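You operate a simulated robot arm through the tools that you are given. There is no shell and no other tool. Be economical: measure what you need, move in short steps, check, and stop when the job is done.

The job below is to be done with a simulated two-armed robot. You get a single attempt, and the scene is never put back.

## Task
On the top of the road side table, fold the checked cloth in half.

It is judged by the outcome, as a careful person would: the job done as asked, and still so three seconds after it is handed in. It fails if anything else is knocked over, pushed out of place, dropped, spilled or broken. Flat cloth is picked up by pressing the open fingertips on it (5 to 10 N) and closing them slowly along it; thin cloth reads only 2 to 8 mm in the jaws.

## Robot
Two 7-joint arms with two-finger parallel grippers on one trunk, on a base that drives. Base frame: it is fixed to the floor where the robot stands at the start and does not move with it; the origin is under the middle of the robot, x ahead of it, y to its left, z up. Units: cm, degrees, N and s.
The left shoulder is at the start at [7, 16.3, 109.5], the right one opposite. Places, roughly: top of the road side table [50, 10, 80]. Payload 3.43 kg a hand.
Tool frame (each hand has its own): the origin (TCP) lies between the finger pads and is the grasp point; the fingertips stand 3.4 cm ahead of it; z points along the fingers, y is the line along which they close. Largest opening 12.8 cm; finger width 2.4, thickness 1.2; the body of the gripper, 4.8 by 13 cm, starts 9.6 cm behind the TCP.
Orientation is that of the tool frame in the base frame, as a unit quaternion [w, x, y, z]. With the fingers straight down and closing along the base's y, the tool's x points along the base's -x, its y along +y and its z along -z.

## Interface
- The arms move only by the tool servo_tool. It takes "left_series", "right_series" or both (then of equal length, played together; a hand with none holds still); each is a list of rows, each an object of numbers (a shift or turn left out is 0, a gripper value left out holds the last): "hand": the gripper command, from -1 (fully open) to 1 (shut), values between in proportion; "tx", "ty", "tz": the shift along the tool's x, y, z in units of 400 mm (1.0 is 400 mm); "rx", "ry", "rz": the turn, a rotation vector about the tool's x, y, z in units of 120 degrees (1.0 is 120 degrees). In form: [{"hand": .., "tx": .., "ty": .., "tz": .., "rx": .., "ry": .., "rz": ..}, ...]. A call has 1 to 10 rows; each row is the pose to reach, as a shift and turn from the pose commanded when the call began, along the tool's axes at that moment. A call with a number of a shift or a turn outside -1 to 1 is refused whole. Rows are played at 5 a second. More than 5 cm and 8.6 degrees between two rows, or a gripper value outside its range, and nothing of the call is played. A pose out of reach is approached as far as the arm can. The call stops where the force on the tool passes 40 N (or 10 N more than at its start, if that is more) or the arm is blocked; 0.2 s more then pass. The fingers move at their own pace (about 15.3 cm/s each) and stop on an object; they squeeze with about 32 N. The grip force told is the motor's: it shows also when the fingers shut on nothing. Time passes only in rows, and 0.2 s behind the last, so rows that repeat a pose let the fingers close. The reply holds the time, the measured pose of the TCP, the force on the tool along the base axes, the opening and the grip force, in the units named above and with some noise, with the torque about the TCP (base axes, N m) and any sound that the robot's microphone picked up.
- Cameras (640 x 400 px; columns grow to the right, rows downward): "scene" is now at [12.55, -0.68, 129.81]; the picture's right is [-0.05, -1.00, 0.00], its down [-0.79, 0.04, -0.61] and it looks along [0.61, -0.03, -0.79] (base axes); focal length 214 px, centre (320, 200). "left" rides on the left gripper at [7.6, 1.1, -16] in its tool frame; the picture's right is [-0.15, 0.99, 0.00], its down [-0.88, -0.13, -0.46] and it looks along [-0.45, -0.07, 0.89] (tool axes); focal length 234 px, centre (320, 200). "right" rides on the right gripper at [7.6, -1.1, -16] in its tool frame; the picture's right is [0.15, 0.99, 0.00], its down [-0.88, 0.13, -0.46] and it looks along [-0.45, 0.07, 0.89] (tool axes); focal length 234 px, centre (320, 200).
- capture(camera): a new picture of that camera. No time passes.
- slide_trunk(by): slides the trunk up (or, below 0, down) by that many cm; the arms and the scene camera ride with it, the base frame stays. It gives what a move gives, with no picture.
- roll_base(legs): drives the robot by 1 to 6 legs, each [ahead, left, turn to the left] in cm, cm and degrees, along the robot's own axes; the way and the turn of a leg run together, so that a leg with both is an arc; at most 150 cm and 180 degrees a leg. The arms and the cameras ride along, it lands a little off, and it stops where it bumps. It gives what a move gives.
- turn_head(pan, tilt): turns the head with the scene camera to pan (to the left, within 86 degrees either way) and tilt (down, from -29 to 69), counted from straight ahead of the robot. It gives what a move gives.
- measure_at(camera, pixels): there is no depth. For up to 12 entries [column, row, z] of the newest picture of that camera ("zoom" is the newest enlarged one), the place [x, y] in the base frame at which the ray of that pixel passes the height z, good to about 0.2 cm. No time passes.
- inspect(camera, box): a new picture of the part [left, top, right, bottom] of that camera's present view, enlarged. No time passes.
- finish_job(): hands the job in; it is judged then, once.

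Go step by step. Measure first, check grasps and placings, and put right what went wrong. The budget is 80 turns and 78 pictures, counting those below and the enlarged ones. Unless the task says otherwise, let go and move clear before handing in, and close with one line.

The tools are called after ">>>" by a JSON object that holds its "name" and its "arguments". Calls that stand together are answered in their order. servo_tool: Moves the arms, as the interface text tells. Its arguments: {"type":"object","properties":{"left_series":{"type":"array","items":{"type":"object","properties":{"hand":{"type":"number"},"tx":{"type":"number"},"ty":{"type":"number"},"tz":{"type":"number"},"rx":{"type":"number"},"ry":{"type":"number"},"rz":{"type":"number"}}}},"right_series":{"type":"array","items":{"type":"object","properties":{"hand":{"type":"number"},"tx":{"type":"number"},"ty":{"type":"number"},"tz":{"type":"number"},"rx":{"type":"number"},"ry":{"type":"number"},"rz":{"type":"number"}}}}},"required":[]} The other tools are called the same way: slide_trunk (by) slides the trunk up or down; roll_base (legs) drives the base; turn_head (pan, tilt) turns the head that bears the scene camera; capture (camera) takes a picture; measure_at (camera, pixels) gives the place at which the rays of pixels pass given heights; inspect (camera, box) takes an enlarged picture of a part of a camera's view; finish_job () hands the job in.

At the start:

```text
t: 0.0
left_position: [50.21, 14.29, 96.6]
left_orientation: [-0.001, 0.0, 1.0, 0.001]
left_wrist_force: [0.2, 0.6, 1.2]
left_wrist_torque: [-0.02, 0.01, -0.02]
left_grip_width: 12.78
left_gripper_force: 0.0
right_position: [44.0, -27.96, 95.17]
right_orientation: [0.0, 0.001, 1.0, 0.0]
right_wrist_force: [-0.1, 0.1, 0.7]
right_wrist_torque: [0.0, -0.02, 0.0]
right_grip_width: 12.81
right_gripper_force: 0.1
trunk travel left (down, up): [-57.5, 36.5]
robot x, y, heading: [-0.32, 0.18, -0.1]
head pan, tilt: [-3.1, 52.2]
```

scene: 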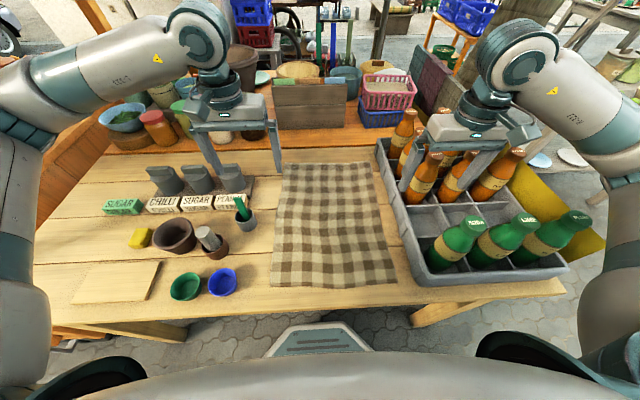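
right: 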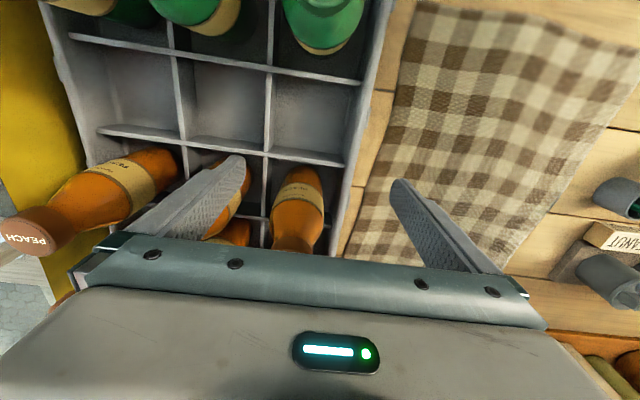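
left: 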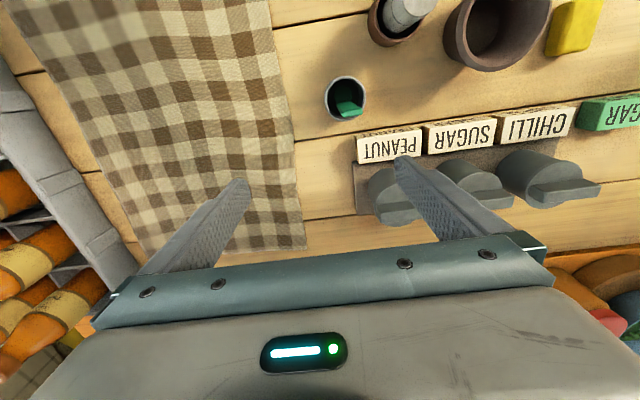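

The cloth lies between the jars and the crate, with corners near (283,163), (370,161), (397,285) and (271,287) in the scene picture. I'll measure these at table height and look closer.

>>> {"name": "measure_at", "arguments": {"camera": "scene", "pixels": [[283, 163, 73], [370, 161, 73], [397, 285, 73], [271, 287, 73], [377, 140, 73], [415, 285, 73], [250, 228, 73], [245, 200, 73], [238, 285, 73], [300, 305, 73], [311, 130, 73], [560, 298, 73]]}}

>>> {"name": "inspect", "arguments": {"camera": "scene", "box": [230, 130, 430, 310]}}

```text
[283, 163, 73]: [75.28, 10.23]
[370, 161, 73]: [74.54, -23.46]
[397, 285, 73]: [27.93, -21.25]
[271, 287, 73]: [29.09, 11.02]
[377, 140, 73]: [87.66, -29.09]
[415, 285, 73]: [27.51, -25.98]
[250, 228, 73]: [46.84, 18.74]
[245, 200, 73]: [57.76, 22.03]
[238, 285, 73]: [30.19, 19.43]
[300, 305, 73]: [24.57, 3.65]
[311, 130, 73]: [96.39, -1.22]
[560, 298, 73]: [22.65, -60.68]
```

```text
2.22 times, centred on (330, 220) of scene
```

zoom: 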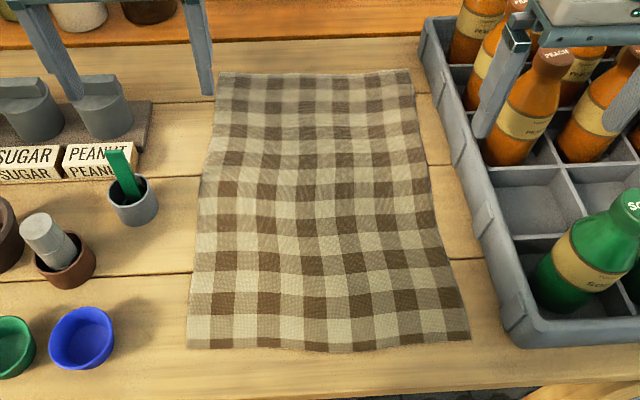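

The cloth is about 46 by 33 cm: x 28–75, y -22 to +11. I plan to fold the near edge over onto the far edge using both hands. First I'll raise both hands clear of the bottles and back the base up 8 cm so the near edge is in reach.

>>> {"name": "servo_tool", "arguments": {"left_series": [{"tz": -0.08}, {"tz": -0.16}, {"tz": -0.24}], "right_series": [{"tz": -0.1, "hand": -1}, {"tz": -0.2}, {"tz": -0.3}]}}

>>> {"name": "roll_base", "arguments": {"legs": [[-8, 0, 0]]}}

>>> {"name": "capture", "arguments": {"camera": "scene"}}

```text
t: 0.8
left_position: [49.88, 14.5, 106.13]
left_orientation: [0.0, 0.0, 1.0, -0.001]
left_wrist_force: [-0.5, 0.4, 0.1]
left_wrist_torque: [0.0, -0.01, 0.0]
left_grip_width: 12.79
left_gripper_force: 0.0
right_position: [43.75, -28.22, 107.5]
right_orientation: [0.0, 0.0, 1.0, 0.0]
right_wrist_force: [-1.1, -0.4, 0.9]
right_wrist_torque: [0.0, -0.03, -0.01]
right_grip_width: 12.77
right_gripper_force: 0.2
trunk travel left (down, up): [-57.5, 36.5]
robot x, y, heading: [0.07, -0.04, -0.1]
head pan, tilt: [-3.1, 52.2]
```

```text
t: 1.9
left_position: [42.09, 14.32, 106.08]
left_orientation: [0.001, 0.001, 1.0, 0.0]
left_wrist_force: [0.8, 0.2, -0.3]
left_wrist_torque: [0.01, -0.05, 0.0]
left_grip_width: 12.79
left_gripper_force: 0.1
right_position: [36.11, -28.18, 107.38]
right_orientation: [0.0, 0.0, 1.0, 0.0]
right_wrist_force: [-0.4, 0.5, 1.0]
right_wrist_torque: [0.0, -0.02, 0.04]
right_grip_width: 12.79
right_gripper_force: 0.1
trunk travel left (down, up): [-57.5, 36.5]
robot x, y, heading: [-7.72, -0.09, -0.4]
head pan, tilt: [-3.1, 52.2]
```

```text
73 pictures are left
```

scene: 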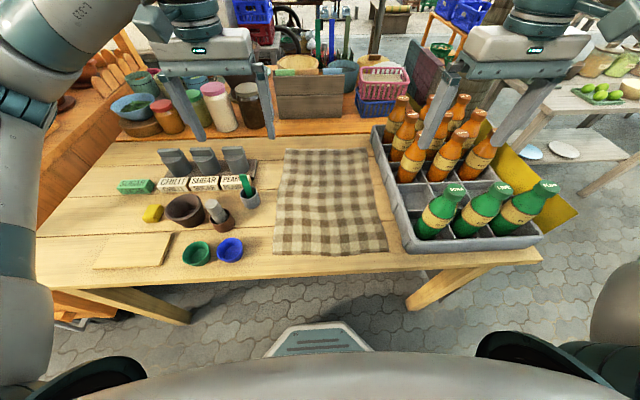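

The base is now at x=-7.7, and the cloth shows corners at about (285,150), (368,149), (389,254) and (273,255). I'll measure again at two candidate heights to triangulate the table height.

>>> {"name": "inspect", "arguments": {"camera": "scene", "box": [240, 130, 420, 270]}}

>>> {"name": "measure_at", "arguments": {"camera": "scene", "pixels": [[285, 150, 73], [368, 149, 73], [389, 254, 73], [273, 255, 73], [389, 254, 76], [273, 255, 76], [401, 250, 73], [412, 253, 73], [399, 235, 83]]}}

```text
2.86 times, centred on (330, 200) of scene
```

zoom: 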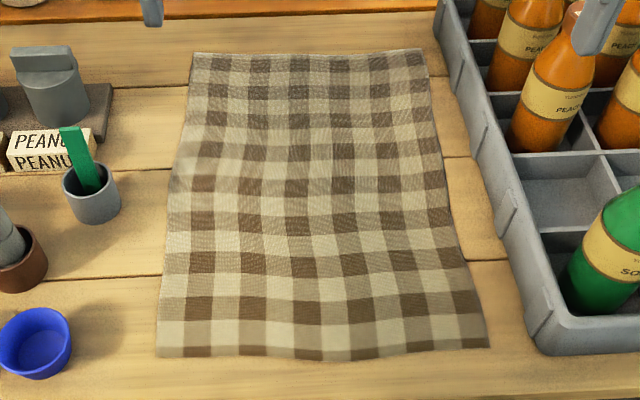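

```text
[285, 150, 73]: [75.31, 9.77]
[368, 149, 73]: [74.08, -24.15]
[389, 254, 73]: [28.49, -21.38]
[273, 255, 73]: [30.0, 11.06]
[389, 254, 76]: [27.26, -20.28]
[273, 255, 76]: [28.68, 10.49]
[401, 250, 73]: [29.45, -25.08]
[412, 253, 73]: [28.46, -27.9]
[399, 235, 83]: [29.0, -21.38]
```

The corners agree with table height z≈73: near-left (30,11), near-right (29.6,-21.4), far-left (76,10), far-right (75,-24.5). I'll turn both hands so the fingers close along x and move them above the near corners, staying high.

>>> {"name": "servo_tool", "arguments": {"left_series": [{"rz": 0.07, "tx": 0.0228, "ty": -0.017, "hand": -0.5}, {"rz": 0.14, "tx": 0.0455, "ty": -0.034, "hand": 0.0}, {"rz": 0.21, "tx": 0.068, "ty": -0.051, "hand": 0.45}, {"rz": 0.28, "tx": 0.091, "ty": -0.068}, {"rz": 0.35, "tx": 0.114, "ty": -0.085}, {"rz": 0.42, "tx": 0.1365, "ty": -0.102}, {"rz": 0.49, "tx": 0.159, "ty": -0.119}, {"rz": 0.56, "tx": 0.182, "ty": -0.136}, {"rz": 0.63, "tx": 0.205, "ty": -0.153}, {"rz": 0.7, "tx": 0.2275, "ty": -0.17}], "right_series": [{"rz": 0.07, "tx": 0.0078, "ty": 0.0268, "hand": -0.5}, {"rz": 0.14, "tx": 0.0155, "ty": 0.0535, "hand": 0.0}, {"rz": 0.21, "tx": 0.023, "ty": 0.08, "hand": 0.45}, {"rz": 0.28, "tx": 0.031, "ty": 0.107}, {"rz": 0.35, "tx": 0.039, "ty": 0.134}, {"rz": 0.42, "tx": 0.0465, "ty": 0.16}, {"rz": 0.49, "tx": 0.054, "ty": 0.187}, {"rz": 0.56, "tx": 0.062, "ty": 0.214}, {"rz": 0.63, "tx": 0.07, "ty": 0.24}, {"rz": 0.7, "tx": 0.0775, "ty": 0.2675}]}}

```text
t: 4.0
left_position: [33.29, 7.47, 105.94]
left_orientation: [0.0, 0.67, 0.742, 0.0]
left_wrist_force: [-0.3, -1.2, -1.1]
left_wrist_torque: [0.01, 0.01, -0.01]
left_grip_width: 3.53
left_gripper_force: 0.1
right_position: [33.06, -17.56, 107.31]
right_orientation: [0.0, 0.67, 0.742, 0.001]
right_wrist_force: [0.0, -0.4, 1.1]
right_wrist_torque: [0.01, -0.02, 0.01]
right_grip_width: 3.54
right_gripper_force: 0.0
trunk travel left (down, up): [-57.5, 36.5]
robot x, y, heading: [-8.04, -0.08, -0.2]
head pan, tilt: [-3.1, 52.2]
```

Both hands turned and stand over the near corners, with openings at 3.5 cm. I'll finish the turn and descend to about 5 cm above the cloth.

>>> {"name": "servo_tool", "arguments": {"left_series": [{"rz": 0.05, "tz": 0.1}, {"rz": 0.05, "tz": 0.2}, {"rz": 0.05, "tz": 0.3}, {"rz": 0.05, "tz": 0.4}, {"rz": 0.05, "tz": 0.5}, {"rz": 0.05, "tz": 0.6}], "right_series": [{"rz": 0.05, "tz": 0.105}, {"rz": 0.05, "tz": 0.21}, {"rz": 0.05, "tz": 0.315}, {"rz": 0.05, "tz": 0.42}, {"rz": 0.05, "tz": 0.525}, {"rz": 0.05, "tz": 0.63}]}}

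>>> {"name": "capture", "arguments": {"camera": "scene"}}

>>> {"name": "capture", "arguments": {"camera": "left"}}

>>> {"name": "capture", "arguments": {"camera": "right"}}

```text
t: 5.7
left_position: [30.05, 1.26, 82.08]
left_orientation: [-0.013, 0.727, 0.686, 0.028]
left_wrist_force: [-1.5, -4.3, 1.5]
left_wrist_torque: [0.33, -0.05, 0.05]
left_grip_width: 3.53
left_gripper_force: 0.0
right_position: [28.96, -21.95, 82.11]
right_orientation: [-0.025, 0.716, 0.694, 0.073]
right_wrist_force: [-24.8, 146.3, 112.7]
right_wrist_torque: [-4.73, -3.73, 3.61]
right_grip_width: 2.44
right_gripper_force: 0.0
trunk travel left (down, up): [-57.5, 36.5]
robot x, y, heading: [-10.44, 0.47, -3.3]
head pan, tilt: [-3.1, 52.2]
stopped in row 6 (left hand): the arm was blocked; the commanded pose is now the measured one
```

```text
71 pictures are left
```

scene: 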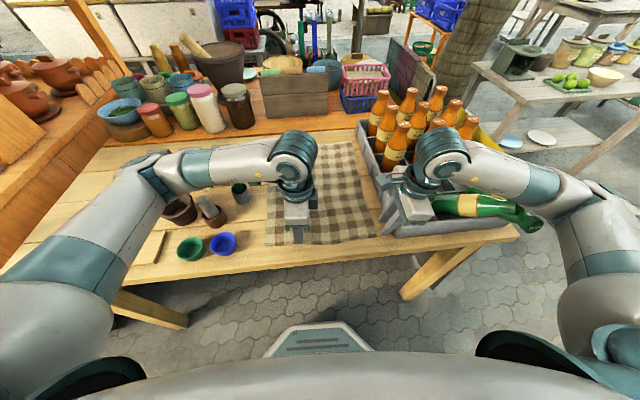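

```text
70 pictures are left
```

left: 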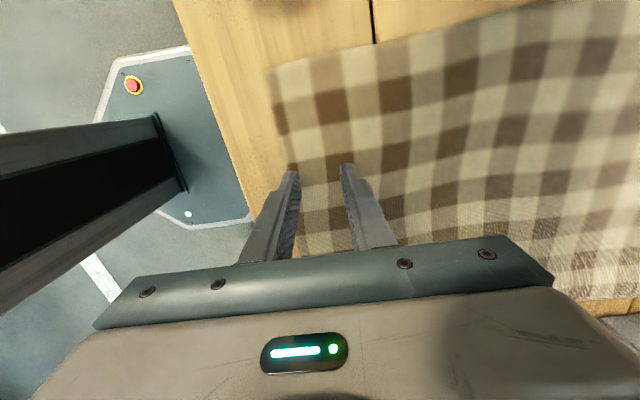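

```text
69 pictures are left
```

right: 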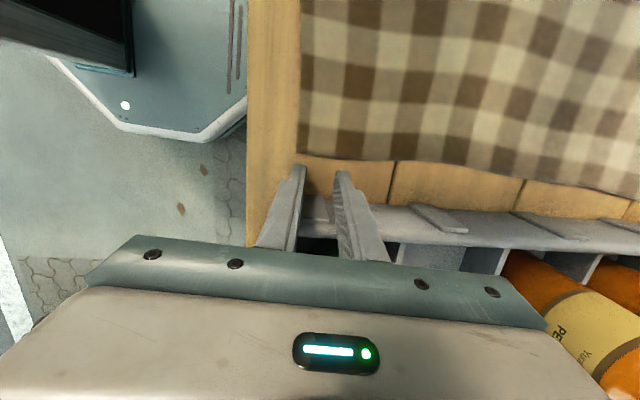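

The right arm ran into the crate and bottles: it read a force of 146 N, the base was shoved to (-10.4, 0.5, -3.3°), and a green bottle near (490,205) looks tipped. I'll raise the right hand gently, then look at the damage.

>>> {"name": "servo_tool", "arguments": {"right_series": [{"tz": -0.03}, {"tz": -0.08}, {"tz": -0.15}, {"tz": -0.25}, {"tz": -0.35}, {"tz": -0.45}], "left_series": [{"tz": -0.03}, {"tz": -0.08}, {"tz": -0.15}, {"tz": -0.25}, {"tz": -0.35}, {"tz": -0.45}]}}

>>> {"name": "capture", "arguments": {"camera": "scene"}}

>>> {"name": "capture", "arguments": {"camera": "right"}}

```text
t: 7.0
left_position: [30.95, 2.41, 99.44]
left_orientation: [-0.011, 0.728, 0.686, 0.015]
left_wrist_force: [0.2, 0.0, -0.5]
left_wrist_torque: [-0.02, -0.07, 0.02]
left_grip_width: 3.52
left_gripper_force: 0.2
right_position: [29.26, -23.17, 99.82]
right_orientation: [0.002, 0.73, 0.683, 0.023]
right_wrist_force: [0.1, -0.3, 0.6]
right_wrist_torque: [0.0, -0.05, -0.01]
right_grip_width: 3.53
right_gripper_force: 0.2
trunk travel left (down, up): [-57.5, 36.5]
robot x, y, heading: [-10.05, 0.66, -3.6]
head pan, tilt: [-3.1, 52.2]
```

```text
68 pictures are left
```

scene: 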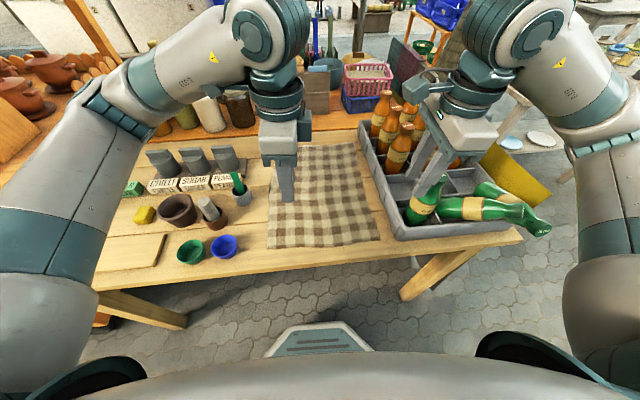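

```text
67 pictures are left
```

right: 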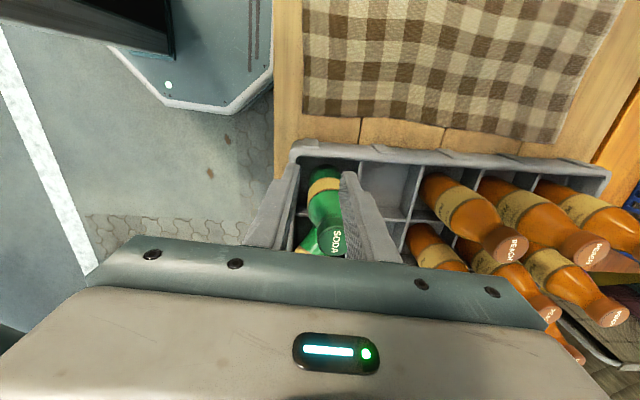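

Two green bottles now lie tilted in their cells around (480,205) and (510,200). I'll take a closer look.

>>> {"name": "inspect", "arguments": {"camera": "scene", "box": [350, 120, 570, 260]}}

>>> {"name": "measure_at", "arguments": {"camera": "scene", "pixels": [[270, 248, 73], [378, 241, 73], [349, 142, 73], [396, 238, 73], [510, 229, 73], [225, 246, 73], [190, 250, 73]]}}

```text
2.86 times, centred on (460, 190) of scene
```

zoom: 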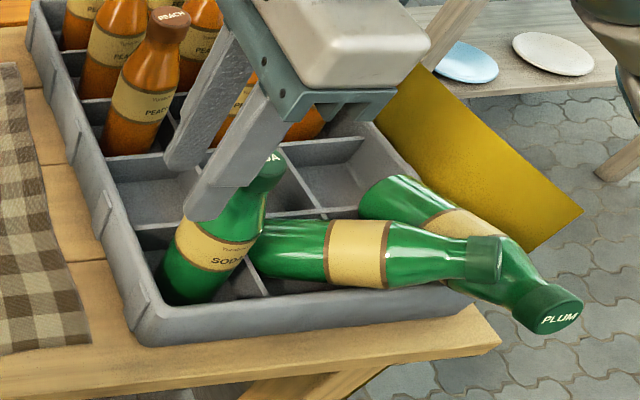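

```text
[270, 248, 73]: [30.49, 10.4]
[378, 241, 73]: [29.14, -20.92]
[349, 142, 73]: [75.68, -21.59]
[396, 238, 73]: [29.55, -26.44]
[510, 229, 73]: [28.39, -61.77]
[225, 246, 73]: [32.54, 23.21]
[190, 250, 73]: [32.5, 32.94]
```

Two green bottles (middle and PLUM) are lying over the crate dividers, while SODA, the crate and the cloth seem to be in place. The forearm swept the bottles because it came in low from the outside. I'll lift the hands, raise the trunk and back up for a clear view, then set the bottles upright again.

>>> {"name": "servo_tool", "arguments": {"right_series": [{"tz": -0.1}, {"tz": -0.2}, {"tz": -0.3}]}}

>>> {"name": "slide_trunk", "arguments": {"by": 20}}

>>> {"name": "roll_base", "arguments": {"legs": [[-10, 0, 3.5]]}}

>>> {"name": "turn_head", "arguments": {"pan": -30, "tilt": 55}}

>>> {"name": "capture", "arguments": {"camera": "scene"}}

```text
t: 7.8
left_position: [31.09, 2.62, 99.56]
left_orientation: [-0.011, 0.727, 0.686, 0.017]
left_wrist_force: [-0.4, 0.2, -0.2]
left_wrist_torque: [0.0, -0.04, -0.02]
left_grip_width: 3.52
left_gripper_force: 0.1
right_position: [28.72, -23.97, 111.85]
right_orientation: [0.001, 0.729, 0.684, 0.022]
right_wrist_force: [-1.2, 0.0, -0.2]
right_wrist_torque: [-0.02, -0.02, -0.01]
right_grip_width: 3.52
right_gripper_force: 0.1
trunk travel left (down, up): [-57.5, 36.5]
robot x, y, heading: [-9.78, 0.84, -3.5]
head pan, tilt: [-3.1, 52.2]
```

```text
t: 10.0
left_position: [31.26, 2.39, 119.52]
left_orientation: [-0.012, 0.728, 0.686, 0.016]
left_wrist_force: [0.5, 0.3, -0.5]
left_wrist_torque: [0.02, -0.02, -0.04]
left_grip_width: 3.54
left_gripper_force: 0.0
right_position: [28.88, -24.13, 131.74]
right_orientation: [0.001, 0.729, 0.684, 0.022]
right_wrist_force: [-0.6, -0.5, 0.7]
right_wrist_torque: [0.01, -0.01, 0.01]
right_grip_width: 3.53
right_gripper_force: 0.1
trunk travel left (down, up): [-77.5, 16.5]
robot x, y, heading: [-9.96, 0.79, -3.3]
head pan, tilt: [-3.1, 52.2]
```

```text
t: 11.2
left_position: [20.94, 5.25, 119.49]
left_orientation: [-0.011, 0.707, 0.707, 0.014]
left_wrist_force: [0.5, 0.3, -0.4]
left_wrist_torque: [-0.03, 0.02, 0.02]
left_grip_width: 3.5
left_gripper_force: 0.1
right_position: [20.13, -21.47, 131.61]
right_orientation: [0.0, 0.708, 0.706, 0.022]
right_wrist_force: [0.3, 0.9, -0.2]
right_wrist_torque: [0.01, 0.03, -0.01]
right_grip_width: 3.55
right_gripper_force: 0.0
trunk travel left (down, up): [-77.5, 16.5]
robot x, y, heading: [-20.38, 0.97, 0.2]
head pan, tilt: [-3.1, 52.2]
```

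```text
t: 12.1
left_position: [20.83, 5.31, 119.54]
left_orientation: [-0.011, 0.707, 0.707, 0.015]
left_wrist_force: [-0.2, -0.3, 0.3]
left_wrist_torque: [0.0, 0.0, 0.0]
left_grip_width: 3.51
left_gripper_force: 0.1
right_position: [20.2, -21.37, 131.66]
right_orientation: [-0.001, 0.709, 0.705, 0.021]
right_wrist_force: [-0.3, -0.6, -0.4]
right_wrist_torque: [0.03, 0.03, 0.0]
right_grip_width: 3.55
right_gripper_force: 0.1
trunk travel left (down, up): [-77.5, 16.5]
robot x, y, heading: [-20.27, 1.23, -0.1]
head pan, tilt: [-30.0, 55.0]
```

```text
65 pictures are left
```

scene: 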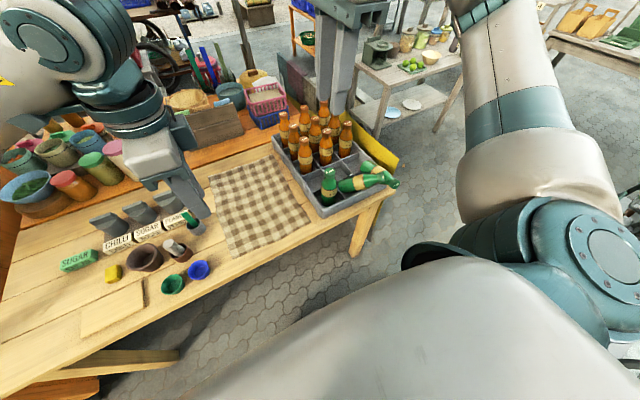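

>>> {"name": "inspect", "arguments": {"camera": "scene", "box": [260, 90, 420, 240]}}

>>> {"name": "measure_at", "arguments": {"camera": "scene", "pixels": [[323, 217, 73], [399, 184, 83], [272, 142, 83], [323, 208, 83], [341, 191, 85], [394, 186, 83], [383, 180, 87], [362, 165, 85], [329, 170, 97]]}}

```text
2.67 times, centred on (340, 165) of scene
```

zoom: 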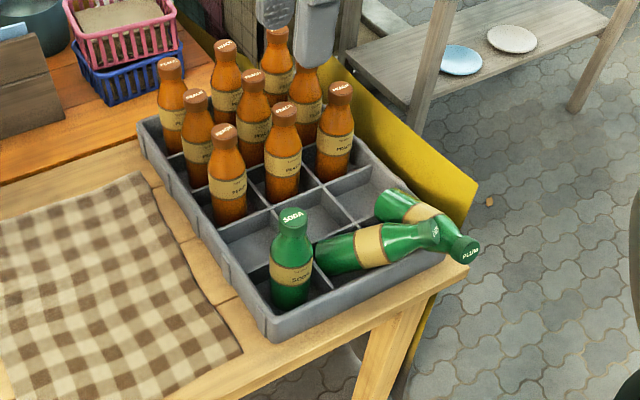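

```text
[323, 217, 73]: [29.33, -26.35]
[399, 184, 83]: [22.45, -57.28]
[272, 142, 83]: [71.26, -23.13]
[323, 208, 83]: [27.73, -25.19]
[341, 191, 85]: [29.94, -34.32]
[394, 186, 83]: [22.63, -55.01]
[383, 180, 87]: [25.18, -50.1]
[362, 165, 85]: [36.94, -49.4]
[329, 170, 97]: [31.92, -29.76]
```

PLUM lies over the crate's outer near corner and the middle bottle lies across its row. I'll move the right hand, still high, over that area to see both with its wrist camera.

>>> {"name": "servo_tool", "arguments": {"right_series": [{"tx": -0.09, "ty": 0.04}, {"tx": -0.18, "ty": 0.08}, {"tx": -0.27, "ty": 0.12, "hand": -0.3}, {"tx": -0.36, "ty": 0.16}, {"tx": -0.45, "ty": 0.2, "tz": 0.03}, {"tx": -0.55, "ty": 0.25, "tz": 0.06}]}}

>>> {"name": "turn_head", "arguments": {"pan": -40, "tilt": 45}}

>>> {"name": "capture", "arguments": {"camera": "right"}}

>>> {"name": "capture", "arguments": {"camera": "scene"}}

```text
t: 13.5
left_position: [20.82, 5.19, 119.51]
left_orientation: [-0.013, 0.707, 0.707, 0.015]
left_wrist_force: [0.1, -0.5, -0.3]
left_wrist_torque: [0.01, -0.04, 0.0]
left_grip_width: 3.53
left_gripper_force: 0.1
right_position: [30.32, -43.39, 128.98]
right_orientation: [-0.001, 0.708, 0.706, 0.023]
right_wrist_force: [1.1, -0.4, 0.1]
right_wrist_torque: [0.04, 0.02, -0.01]
right_grip_width: 8.33
right_gripper_force: 0.0
trunk travel left (down, up): [-77.5, 16.5]
robot x, y, heading: [-20.54, 0.87, 0.1]
head pan, tilt: [-30.0, 55.0]
```

```text
t: 14.2
left_position: [20.75, 5.32, 119.51]
left_orientation: [-0.012, 0.706, 0.708, 0.016]
left_wrist_force: [0.1, 0.0, -0.1]
left_wrist_torque: [-0.02, 0.0, 0.01]
left_grip_width: 3.5
left_gripper_force: 0.1
right_position: [30.15, -43.21, 129.18]
right_orientation: [0.0, 0.708, 0.705, 0.023]
right_wrist_force: [-0.2, 0.5, 0.0]
right_wrist_torque: [-0.01, 0.02, -0.02]
right_grip_width: 8.33
right_gripper_force: 0.0
trunk travel left (down, up): [-77.5, 16.5]
robot x, y, heading: [-20.52, 1.08, -0.0]
head pan, tilt: [-40.0, 45.0]
```

```text
63 pictures are left
```

right: 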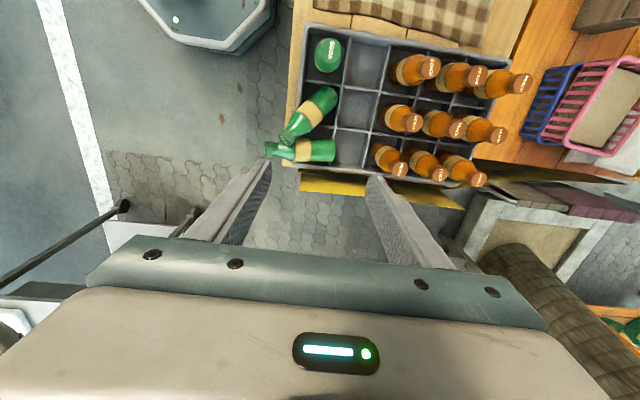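

```text
62 pictures are left
```

scene: 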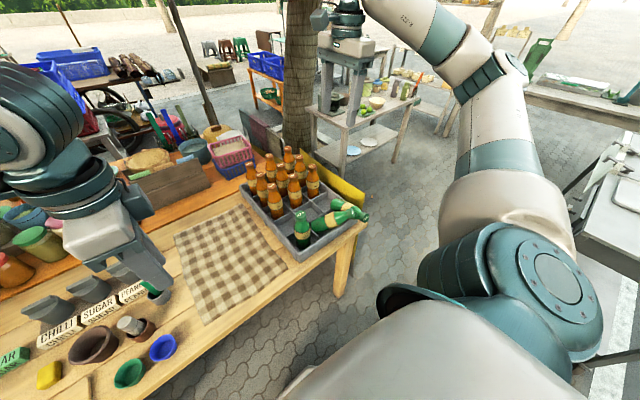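

The right camera shows the layout well, so I'll zoom in on the two fallen bottles around (305,130).

>>> {"name": "inspect", "arguments": {"camera": "right", "box": [255, 20, 415, 190]}}

>>> {"name": "inspect", "arguments": {"camera": "scene", "box": [260, 170, 390, 280]}}

```text
2.35 times, centred on (335, 105) of right
```

zoom: 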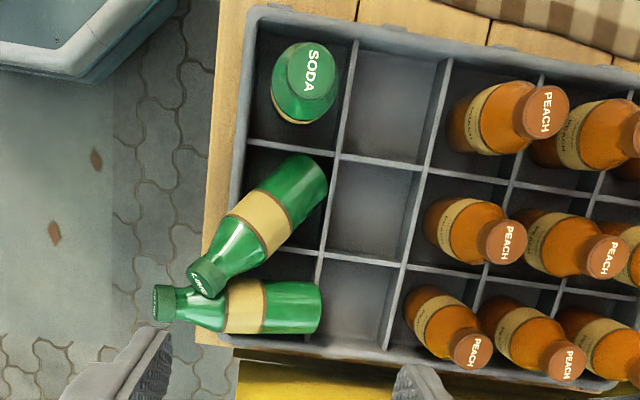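

```text
3.64 times, centred on (325, 225) of scene
```

zoom: 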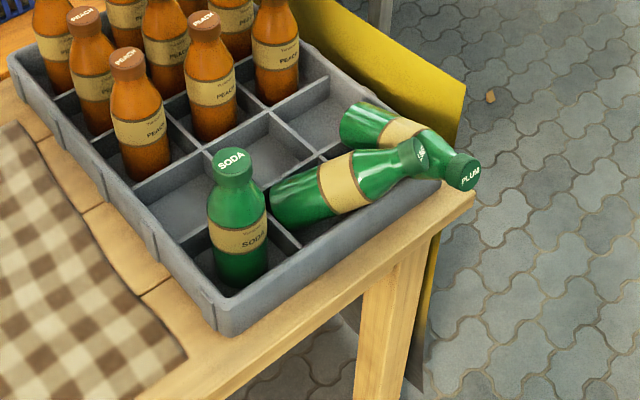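

LIME lies diagonally with its base at zoom (310,175) and cap (205,280). PLUM lies along -x from base (320,305) to cap (160,303). I'll measure both from the two views to get heights.

>>> {"name": "measure_at", "arguments": {"camera": "right", "pixels": [[330.7, 94.3, 83], [286, 139, 83], [286, 139, 90], [331.3, 149.7, 83], [267, 148.8, 83], [267, 148.8, 88], [326, 49, 97], [305.5, 116.3, 85], [309, 150, 85], [304.5, 22, 83], [304.5, 162, 83]]}}

>>> {"name": "measure_at", "arguments": {"camera": "zoom", "pixels": [[418, 155, 83], [418, 155, 90], [278, 205, 83], [278, 205, 80], [465, 172, 83], [465, 172, 88], [352, 125, 83], [352, 125, 80], [230, 158, 95], [230, 158, 99]]}}

```text
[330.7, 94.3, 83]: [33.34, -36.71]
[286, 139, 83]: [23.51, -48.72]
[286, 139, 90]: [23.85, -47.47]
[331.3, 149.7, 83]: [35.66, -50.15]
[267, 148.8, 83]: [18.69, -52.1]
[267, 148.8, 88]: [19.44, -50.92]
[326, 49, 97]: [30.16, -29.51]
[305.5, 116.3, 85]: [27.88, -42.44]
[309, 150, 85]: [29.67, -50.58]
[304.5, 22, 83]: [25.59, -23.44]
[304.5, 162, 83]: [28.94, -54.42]
```

```text
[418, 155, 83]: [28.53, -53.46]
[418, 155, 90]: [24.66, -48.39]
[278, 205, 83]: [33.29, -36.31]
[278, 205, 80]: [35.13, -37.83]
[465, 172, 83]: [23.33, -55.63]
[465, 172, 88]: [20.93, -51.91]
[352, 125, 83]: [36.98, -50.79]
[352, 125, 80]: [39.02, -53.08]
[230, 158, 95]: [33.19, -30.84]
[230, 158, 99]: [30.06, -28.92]
```

LIME rests against PLUM's neck: LIME's cap is at about (24,-47.5,91) and PLUM's at (19.7,-50.5,90), sticking out toward me. I'll free PLUM first by its cap, end-on from the robot's side, so I'm turning the right hand and moving it to a point in front of the table.

>>> {"name": "servo_tool", "arguments": {"right_series": [{"rz": -0.07, "tx": -0.018, "ty": -0.045, "tz": 0.03}, {"rz": -0.14, "tx": -0.037, "ty": -0.09, "tz": 0.06}, {"rz": -0.21, "tx": -0.055, "ty": -0.135, "tz": 0.1}, {"rz": -0.28, "tx": -0.073, "ty": -0.18, "tz": 0.14}, {"rz": -0.35, "tx": -0.092, "ty": -0.225, "tz": 0.19}, {"rz": -0.42, "tx": -0.11, "ty": -0.27, "tz": 0.24}, {"rz": -0.49, "tx": -0.128, "ty": -0.315, "tz": 0.29}, {"rz": -0.56, "tx": -0.146, "ty": -0.36, "tz": 0.34}, {"rz": -0.63, "tx": -0.165, "ty": -0.405, "tz": 0.38}, {"rz": -0.7, "tx": -0.183, "ty": -0.45, "tz": 0.425}]}}

>>> {"name": "servo_tool", "arguments": {"right_series": [{"rx": -0.003, "ry": -0.065, "rz": -0.006}, {"rx": -0.007, "ry": -0.13, "rz": -0.012}, {"rx": -0.01, "ry": -0.195, "rz": -0.018}, {"rx": -0.013, "ry": -0.26, "rz": -0.023}, {"rx": -0.017, "ry": -0.325, "rz": -0.029, "hand": 0.2}, {"rx": -0.02, "ry": -0.39, "rz": -0.035}, {"rx": -0.023, "ry": -0.455, "rz": -0.041}, {"rx": -0.026, "ry": -0.5, "rz": -0.045}]}}

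>>> {"name": "capture", "arguments": {"camera": "right"}}

>>> {"name": "capture", "arguments": {"camera": "scene"}}

```text
t: 16.4
left_position: [20.73, 5.29, 119.53]
left_orientation: [-0.012, 0.706, 0.708, 0.016]
left_wrist_force: [-0.3, 0.8, 0.6]
left_wrist_torque: [-0.04, 0.01, 0.03]
left_grip_width: 3.5
left_gripper_force: 0.1
right_position: [12.59, -49.96, 111.12]
right_orientation: [0.015, 0.053, 0.998, 0.016]
right_wrist_force: [-0.5, 0.2, -0.2]
right_wrist_torque: [-0.01, -0.01, 0.03]
right_grip_width: 8.34
right_gripper_force: 0.0
trunk travel left (down, up): [-77.5, 16.5]
robot x, y, heading: [-20.09, 0.96, -0.0]
head pan, tilt: [-40.0, 45.0]
```

```text
t: 18.2
left_position: [20.61, 5.16, 119.59]
left_orientation: [-0.012, 0.706, 0.708, 0.016]
left_wrist_force: [0.2, -0.4, -0.8]
left_wrist_torque: [0.03, -0.03, 0.02]
left_grip_width: 3.52
left_gripper_force: 0.0
right_position: [12.84, -52.44, 110.61]
right_orientation: [0.514, 0.008, 0.858, 0.015]
right_wrist_force: [0.1, -0.4, 0.0]
right_wrist_torque: [-0.02, 0.04, 0.02]
right_grip_width: 5.09
right_gripper_force: 0.1
right hand out of reach, approached as far as the arm can: row 4, 5, 6, 7, 8
trunk travel left (down, up): [-77.5, 16.5]
robot x, y, heading: [-20.37, 0.69, -0.2]
head pan, tilt: [-40.0, 45.0]
```

```text
59 pictures are left
```

right: 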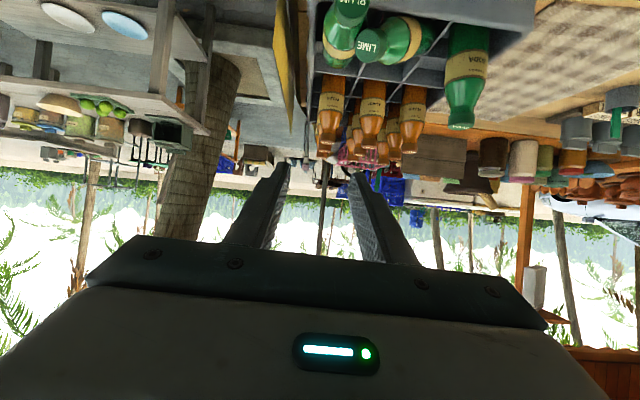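

```text
58 pictures are left
```

scene: 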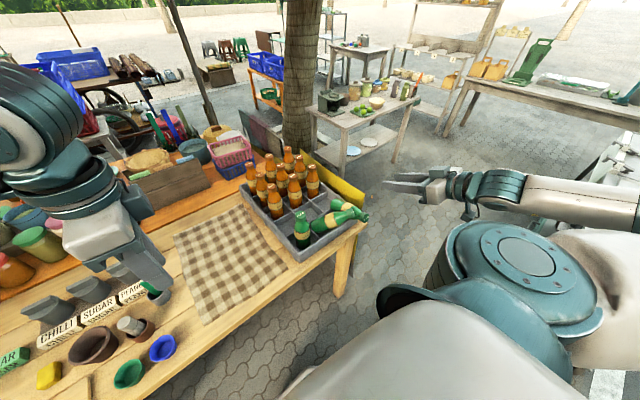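

The hand is tilted about 60° but near its reach limit because it is so close to the body. I'll back the base another 15 cm and zoom in on the bottles from here.

>>> {"name": "roll_base", "arguments": {"legs": [[-15, 0, 0]]}}

>>> {"name": "capture", "arguments": {"camera": "scene"}}

>>> {"name": "inspect", "arguments": {"camera": "right", "box": [280, 0, 500, 150]}}

```text
t: 19.6
left_position: [6.09, 5.34, 119.45]
left_orientation: [-0.013, 0.706, 0.708, 0.015]
left_wrist_force: [0.0, 0.5, 0.1]
left_wrist_torque: [0.01, -0.01, 0.03]
left_grip_width: 3.53
left_gripper_force: 0.0
right_position: [-1.45, -52.21, 110.56]
right_orientation: [0.514, 0.009, 0.858, 0.014]
right_wrist_force: [-0.9, 0.0, -0.2]
right_wrist_torque: [-0.01, 0.0, 0.0]
right_grip_width: 5.14
right_gripper_force: 0.0
trunk travel left (down, up): [-77.5, 16.5]
robot x, y, heading: [-35.2, 1.27, 0.1]
head pan, tilt: [-40.0, 45.0]
```

```text
57 pictures are left
```

scene: 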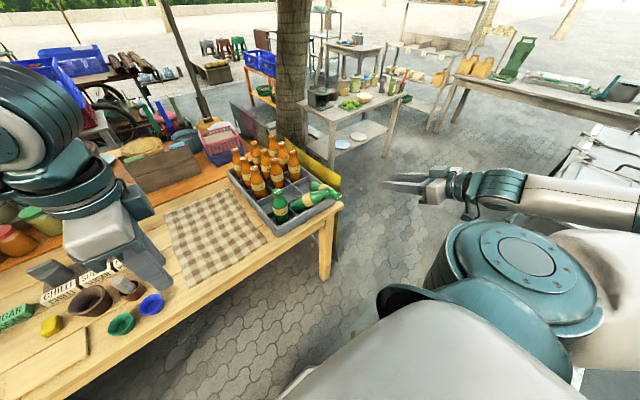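

```text
2.67 times, centred on (390, 75) of right
```

zoom: 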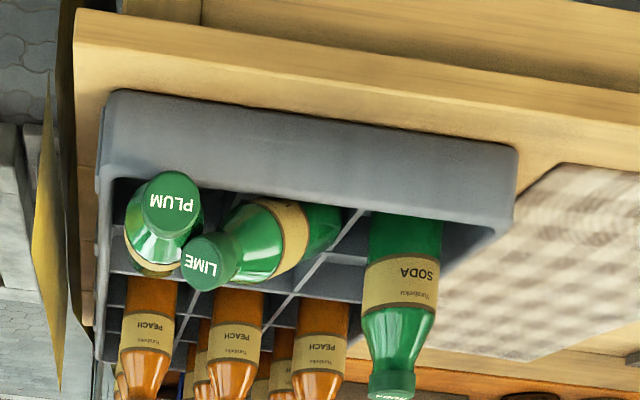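

From the front, upside-down, the caps show PLUM at zoom (172,203), LIME at (203,262) and SODA's at (392,380). I'll measure them.

>>> {"name": "measure_at", "arguments": {"camera": "zoom", "pixels": [[172, 203, 88], [172, 203, 90], [172, 203, 92], [203, 262, 91], [203, 262, 93], [392, 380, 98], [110, 92, 82], [510, 150, 82], [340, 130, 82]]}}

>>> {"name": "inspect", "arguments": {"camera": "scene", "box": [220, 130, 360, 240]}}

```text
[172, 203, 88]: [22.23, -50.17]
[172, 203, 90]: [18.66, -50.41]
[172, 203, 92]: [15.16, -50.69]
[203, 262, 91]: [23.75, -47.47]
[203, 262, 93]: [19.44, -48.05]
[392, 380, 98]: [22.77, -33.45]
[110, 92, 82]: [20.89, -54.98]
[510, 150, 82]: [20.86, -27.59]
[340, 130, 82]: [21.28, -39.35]
```

```text
3.64 times, centred on (290, 185) of scene
```

zoom: 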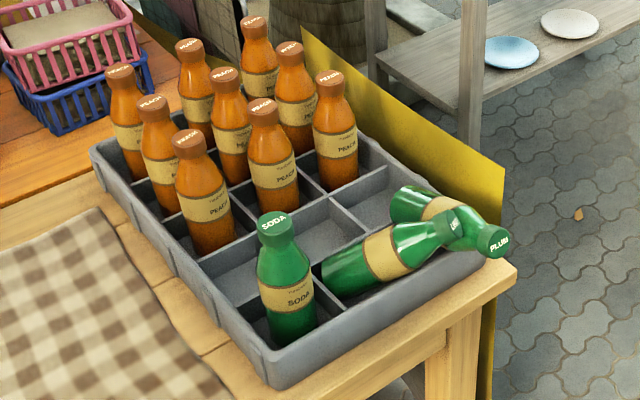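

PLUM's cap face is at about (20,-50.4,89.2). I'll move the hand to 10 cm short of it along its own axis.

>>> {"name": "servo_tool", "arguments": {"right_series": [{"tx": 0.036, "ty": 0.005, "tz": 0.087}, {"tx": 0.072, "ty": 0.01, "tz": 0.174}, {"tx": 0.108, "ty": 0.015, "tz": 0.26}, {"tx": 0.145, "ty": 0.02, "tz": 0.347}, {"tx": 0.181, "ty": 0.025, "tz": 0.434}, {"tx": 0.217, "ty": 0.03, "tz": 0.52}]}}

>>> {"name": "capture", "arguments": {"camera": "right"}}

>>> {"name": "inspect", "arguments": {"camera": "scene", "box": [240, 130, 440, 270]}}

```text
t: 21.0
left_position: [6.06, 5.35, 119.56]
left_orientation: [-0.012, 0.706, 0.708, 0.015]
left_wrist_force: [-0.2, 0.7, 0.1]
left_wrist_torque: [0.01, 0.02, 0.01]
left_grip_width: 3.53
left_gripper_force: 0.1
right_position: [9.45, -52.92, 97.2]
right_orientation: [0.513, 0.008, 0.858, 0.015]
right_wrist_force: [-0.4, -0.2, 0.1]
right_wrist_torque: [-0.02, 0.01, 0.02]
right_grip_width: 5.14
right_gripper_force: 0.0
right hand out of reach, approached as far as the arm can: row 5, 6
trunk travel left (down, up): [-77.5, 16.5]
robot x, y, heading: [-35.31, 0.54, 0.1]
head pan, tilt: [-40.0, 45.0]
```

```text
54 pictures are left
```

right: 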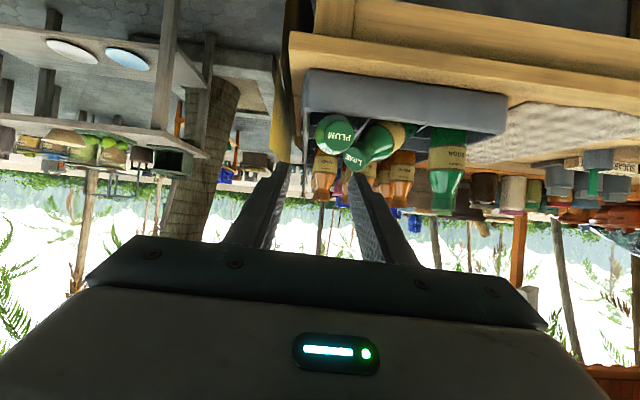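

```text
2.86 times, centred on (340, 200) of scene
```

zoom: 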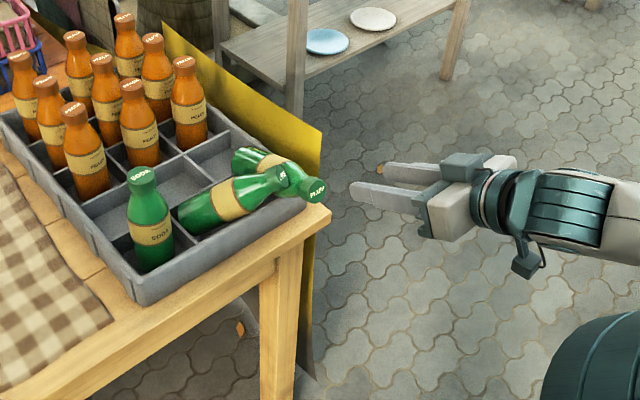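

Reach is wrist-limited with the trunk high, stopping at (9.5,-52.9,97). The hand is clear in front of the table, so I'll lower the trunk 15 cm and then move forward.

>>> {"name": "slide_trunk", "arguments": {"by": -18}}

>>> {"name": "servo_tool", "arguments": {"right_series": [{"tx": -0.08, "ty": 0.01, "tz": -0.03}, {"tx": -0.16, "ty": 0.02, "tz": -0.06}, {"tx": -0.24, "ty": 0.035, "tz": -0.09}, {"tx": -0.3, "ty": 0.045, "tz": -0.1}, {"tx": -0.34, "ty": 0.06, "tz": -0.095}]}}

```text
t: 23.0
left_position: [5.92, 5.28, 101.53]
left_orientation: [-0.012, 0.706, 0.708, 0.015]
left_wrist_force: [0.4, -0.8, -0.2]
left_wrist_torque: [0.0, 0.0, -0.03]
left_grip_width: 3.53
left_gripper_force: 0.1
right_position: [9.45, -52.8, 79.09]
right_orientation: [0.514, 0.009, 0.858, 0.014]
right_wrist_force: [1.0, -0.4, 0.5]
right_wrist_torque: [-0.02, -0.03, 0.0]
right_grip_width: 5.11
right_gripper_force: 0.1
trunk travel left (down, up): [-59.5, 34.5]
robot x, y, heading: [-35.06, 1.09, 0.3]
head pan, tilt: [-40.0, 45.0]
```

```text
t: 24.2
left_position: [5.95, 5.34, 101.54]
left_orientation: [-0.012, 0.706, 0.708, 0.016]
left_wrist_force: [0.5, 0.2, 0.0]
left_wrist_torque: [0.02, 0.03, 0.02]
left_grip_width: 3.5
left_gripper_force: 0.1
right_position: [12.75, -50.74, 93.06]
right_orientation: [0.513, 0.009, 0.858, 0.014]
right_wrist_force: [0.2, 0.9, 0.3]
right_wrist_torque: [0.01, 0.0, -0.01]
right_grip_width: 5.14
right_gripper_force: 0.0
trunk travel left (down, up): [-59.5, 34.5]
robot x, y, heading: [-34.76, 1.24, -0.0]
head pan, tilt: [-40.0, 45.0]
```

The hand is at the pre-grasp pose, (12.8,-50.7,93.1). I'll advance 5 cm and check alignment with PLUM's cap.

>>> {"name": "servo_tool", "arguments": {"right_series": [{"tz": 0.06}, {"tz": 0.12}]}}

>>> {"name": "inspect", "arguments": {"camera": "right", "box": [230, 60, 430, 260]}}

>>> {"name": "inspect", "arguments": {"camera": "scene", "box": [240, 120, 400, 230]}}

```text
t: 24.8
left_position: [6.04, 5.36, 101.48]
left_orientation: [-0.012, 0.706, 0.708, 0.015]
left_wrist_force: [-0.1, 0.2, -0.3]
left_wrist_torque: [0.0, -0.01, 0.03]
left_grip_width: 3.53
left_gripper_force: 0.0
right_position: [16.93, -50.73, 90.74]
right_orientation: [0.513, 0.009, 0.858, 0.014]
right_wrist_force: [0.4, 0.8, -0.8]
right_wrist_torque: [0.0, 0.02, 0.02]
right_grip_width: 5.1
right_gripper_force: 0.1
trunk travel left (down, up): [-59.5, 34.5]
robot x, y, heading: [-35.3, 0.99, 0.1]
head pan, tilt: [-40.0, 45.0]
```

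```text
2.00 times, centred on (330, 160) of right
```

zoom: 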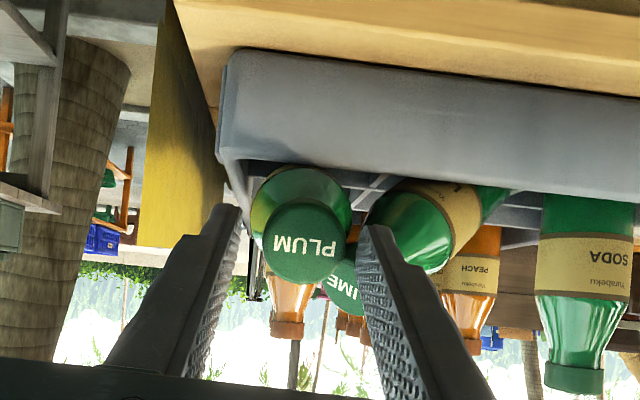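

```text
3.64 times, centred on (320, 175) of scene
```

zoom: 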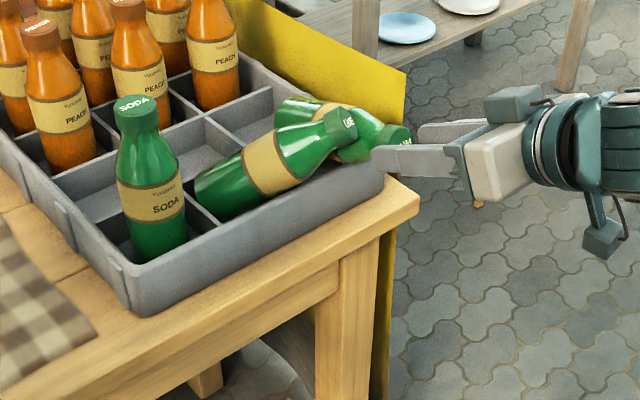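

Alignment is good, with PLUM's cap between the fingertips. I'll advance 3.5 cm and close.

>>> {"name": "servo_tool", "arguments": {"right_series": [{"tz": 0.05}, {"tz": 0.088}, {"tz": 0.088, "hand": 0.4}, {"tz": 0.088, "hand": 0.6}, {"tz": 0.088, "hand": 1}, {"tz": 0.088, "hand": 1}]}}

>>> {"name": "inspect", "arguments": {"camera": "right", "box": [230, 60, 430, 260]}}

```text
t: 26.2
left_position: [5.94, 5.31, 101.59]
left_orientation: [-0.012, 0.706, 0.708, 0.015]
left_wrist_force: [-1.3, 0.1, 0.3]
left_wrist_torque: [0.0, 0.02, -0.01]
left_grip_width: 3.52
left_gripper_force: 0.1
right_position: [19.88, -50.71, 89.07]
right_orientation: [0.514, 0.008, 0.858, 0.015]
right_wrist_force: [-1.4, -0.1, 0.4]
right_wrist_torque: [-0.01, -0.05, -0.08]
right_grip_width: 4.33
right_gripper_force: 32.1
trunk travel left (down, up): [-59.5, 34.5]
robot x, y, heading: [-34.96, 0.67, 0.1]
head pan, tilt: [-40.0, 45.0]
```

```text
2.00 times, centred on (330, 160) of right
```

zoom: 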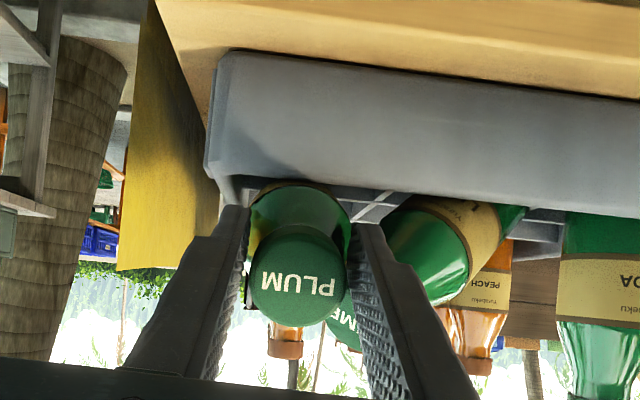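

PLUM's cap is gripped at 4.3 cm and 32 N. I'll lift slowly with a slight outward drift, away from LIME.

>>> {"name": "servo_tool", "arguments": {"right_series": [{"tx": -0.022, "ty": -0.02, "tz": -0.012}, {"tx": -0.055, "ty": -0.04, "tz": -0.029}, {"tx": -0.11, "ty": -0.05, "tz": -0.059}, {"tx": -0.176, "ty": -0.05, "tz": -0.094}, {"tx": -0.242, "ty": -0.05, "tz": -0.13}, {"tx": -0.308, "ty": -0.05, "tz": -0.165}, {"tx": -0.374, "ty": -0.05, "tz": -0.2}]}}

>>> {"name": "inspect", "arguments": {"camera": "scene", "box": [220, 80, 400, 230]}}

>>> {"name": "capture", "arguments": {"camera": "right"}}

```text
t: 27.8
left_position: [5.99, 5.36, 101.52]
left_orientation: [-0.011, 0.706, 0.708, 0.015]
left_wrist_force: [-0.2, 0.2, -0.5]
left_wrist_torque: [0.01, 0.0, 0.03]
left_grip_width: 3.52
left_gripper_force: 0.0
right_position: [19.96, -53.12, 106.19]
right_orientation: [0.513, 0.009, 0.858, 0.014]
right_wrist_force: [0.3, -0.4, -4.0]
right_wrist_torque: [-0.02, 0.31, -0.04]
right_grip_width: 4.31
right_gripper_force: 32.3
trunk travel left (down, up): [-59.5, 34.5]
robot x, y, heading: [-35.21, 0.49, 0.1]
head pan, tilt: [-40.0, 45.0]
```

```text
2.67 times, centred on (310, 155) of scene
```

zoom: 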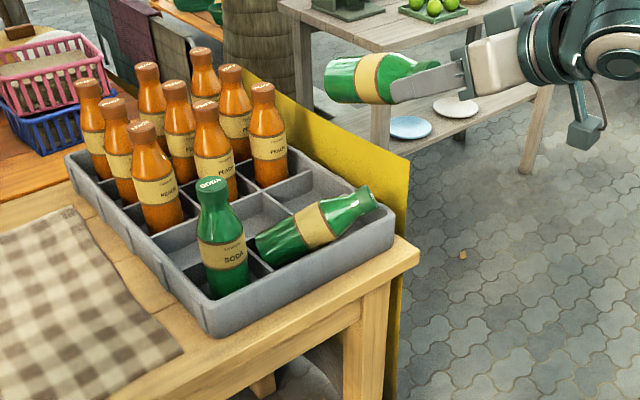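

```text
48 pictures are left
```

right: 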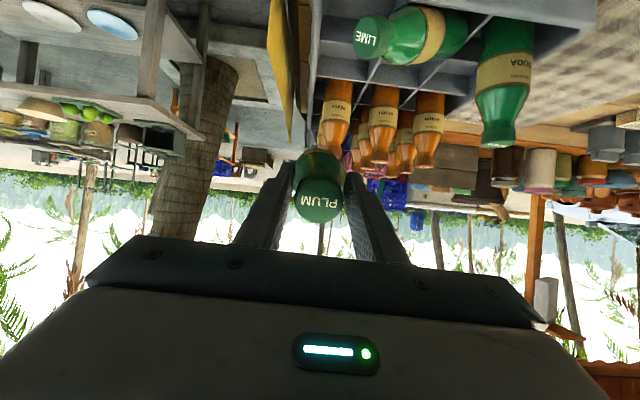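

PLUM is held (0.4 kg) and clear. I'll rotate the hand to vertical so the bottle hangs upright, rising a little as it turns.

>>> {"name": "servo_tool", "arguments": {"right_series": [{"ry": 0.065, "tx": -0.017, "tz": -0.009}, {"ry": 0.13, "tx": -0.033, "tz": -0.018}, {"ry": 0.195, "tx": -0.05, "tz": -0.027}, {"ry": 0.26, "tx": -0.066, "tz": -0.036}, {"ry": 0.325, "tx": -0.083, "tz": -0.045}, {"ry": 0.39, "tx": -0.1, "tz": -0.053}, {"ry": 0.455, "tx": -0.116, "tz": -0.062}, {"ry": 0.515, "tx": -0.132, "tz": -0.071}]}}

>>> {"name": "inspect", "arguments": {"camera": "scene", "box": [220, 60, 420, 230]}}

>>> {"name": "capture", "arguments": {"camera": "right"}}

```text
t: 29.6
left_position: [6.03, 5.37, 101.49]
left_orientation: [-0.012, 0.706, 0.708, 0.016]
left_wrist_force: [0.1, 0.3, 0.0]
left_wrist_torque: [-0.04, -0.04, 0.01]
left_grip_width: 3.53
left_gripper_force: 0.1
right_position: [19.96, -53.33, 112.06]
right_orientation: [-0.001, 0.0, 1.0, 0.017]
right_wrist_force: [0.7, -1.1, -4.5]
right_wrist_torque: [-0.01, 0.09, 0.01]
right_grip_width: 4.27
right_gripper_force: 32.1
trunk travel left (down, up): [-59.5, 34.5]
robot x, y, heading: [-34.9, 0.76, 0.1]
head pan, tilt: [-40.0, 45.0]
```

```text
2.35 times, centred on (320, 145) of scene
```

zoom: 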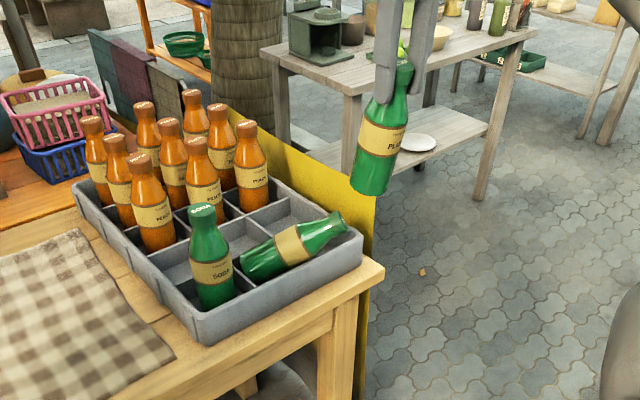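

```text
46 pictures are left
```

right: 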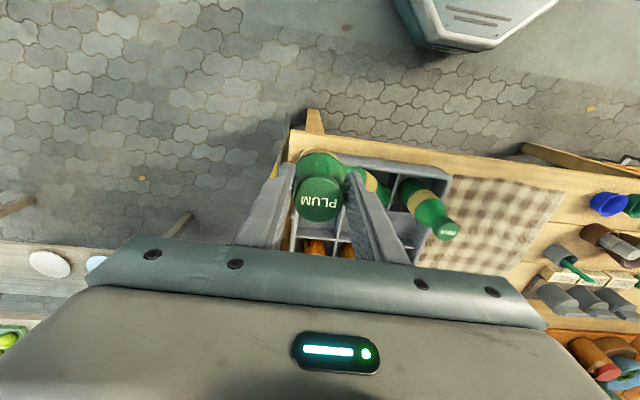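

PLUM hangs about 13° off vertical. LIME's neck now lies across PLUM's cell, so I'll park PLUM in the empty cell behind, right LIME, then return PLUM. I'll correct the tilt and measure the cells first.

>>> {"name": "servo_tool", "arguments": {"right_series": [{"ry": 0.054}, {"ry": 0.108}]}}

>>> {"name": "inspect", "arguments": {"camera": "scene", "box": [220, 100, 360, 220]}}

```text
t: 30.2
left_position: [6.08, 5.4, 101.44]
left_orientation: [-0.012, 0.706, 0.708, 0.015]
left_wrist_force: [0.2, 0.4, 0.3]
left_wrist_torque: [-0.06, 0.0, 0.01]
left_grip_width: 3.5
left_gripper_force: 0.1
right_position: [20.03, -53.39, 112.05]
right_orientation: [-0.113, -0.002, 0.993, 0.016]
right_wrist_force: [0.0, -0.5, -2.8]
right_wrist_torque: [0.0, -0.02, -0.03]
right_grip_width: 4.26
right_gripper_force: 31.7
trunk travel left (down, up): [-59.5, 34.5]
robot x, y, heading: [-34.89, 0.97, 0.4]
head pan, tilt: [-40.0, 45.0]
```

```text
3.33 times, centred on (290, 160) of scene
```

zoom: 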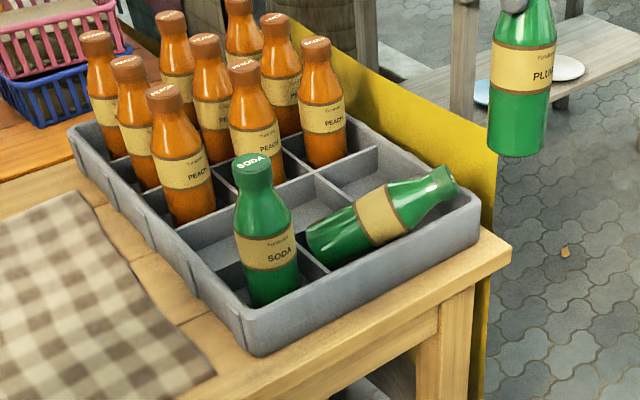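

>>> {"name": "measure_at", "arguments": {"camera": "zoom", "pixels": [[262, 356, 73], [476, 248, 73], [245, 325, 79], [245, 325, 81], [481, 203, 79], [481, 203, 81], [68, 130, 79], [376, 150, 79], [312, 173, 79], [270, 300, 74.5], [440, 175, 82], [252, 163, 95]]}}

```text
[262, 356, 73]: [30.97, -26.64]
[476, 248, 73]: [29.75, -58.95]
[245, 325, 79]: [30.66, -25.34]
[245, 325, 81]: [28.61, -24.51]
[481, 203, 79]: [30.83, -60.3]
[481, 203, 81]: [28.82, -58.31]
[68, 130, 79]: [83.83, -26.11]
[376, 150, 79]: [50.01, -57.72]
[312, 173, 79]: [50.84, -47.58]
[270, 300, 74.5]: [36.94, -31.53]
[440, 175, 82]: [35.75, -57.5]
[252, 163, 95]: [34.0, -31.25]
```

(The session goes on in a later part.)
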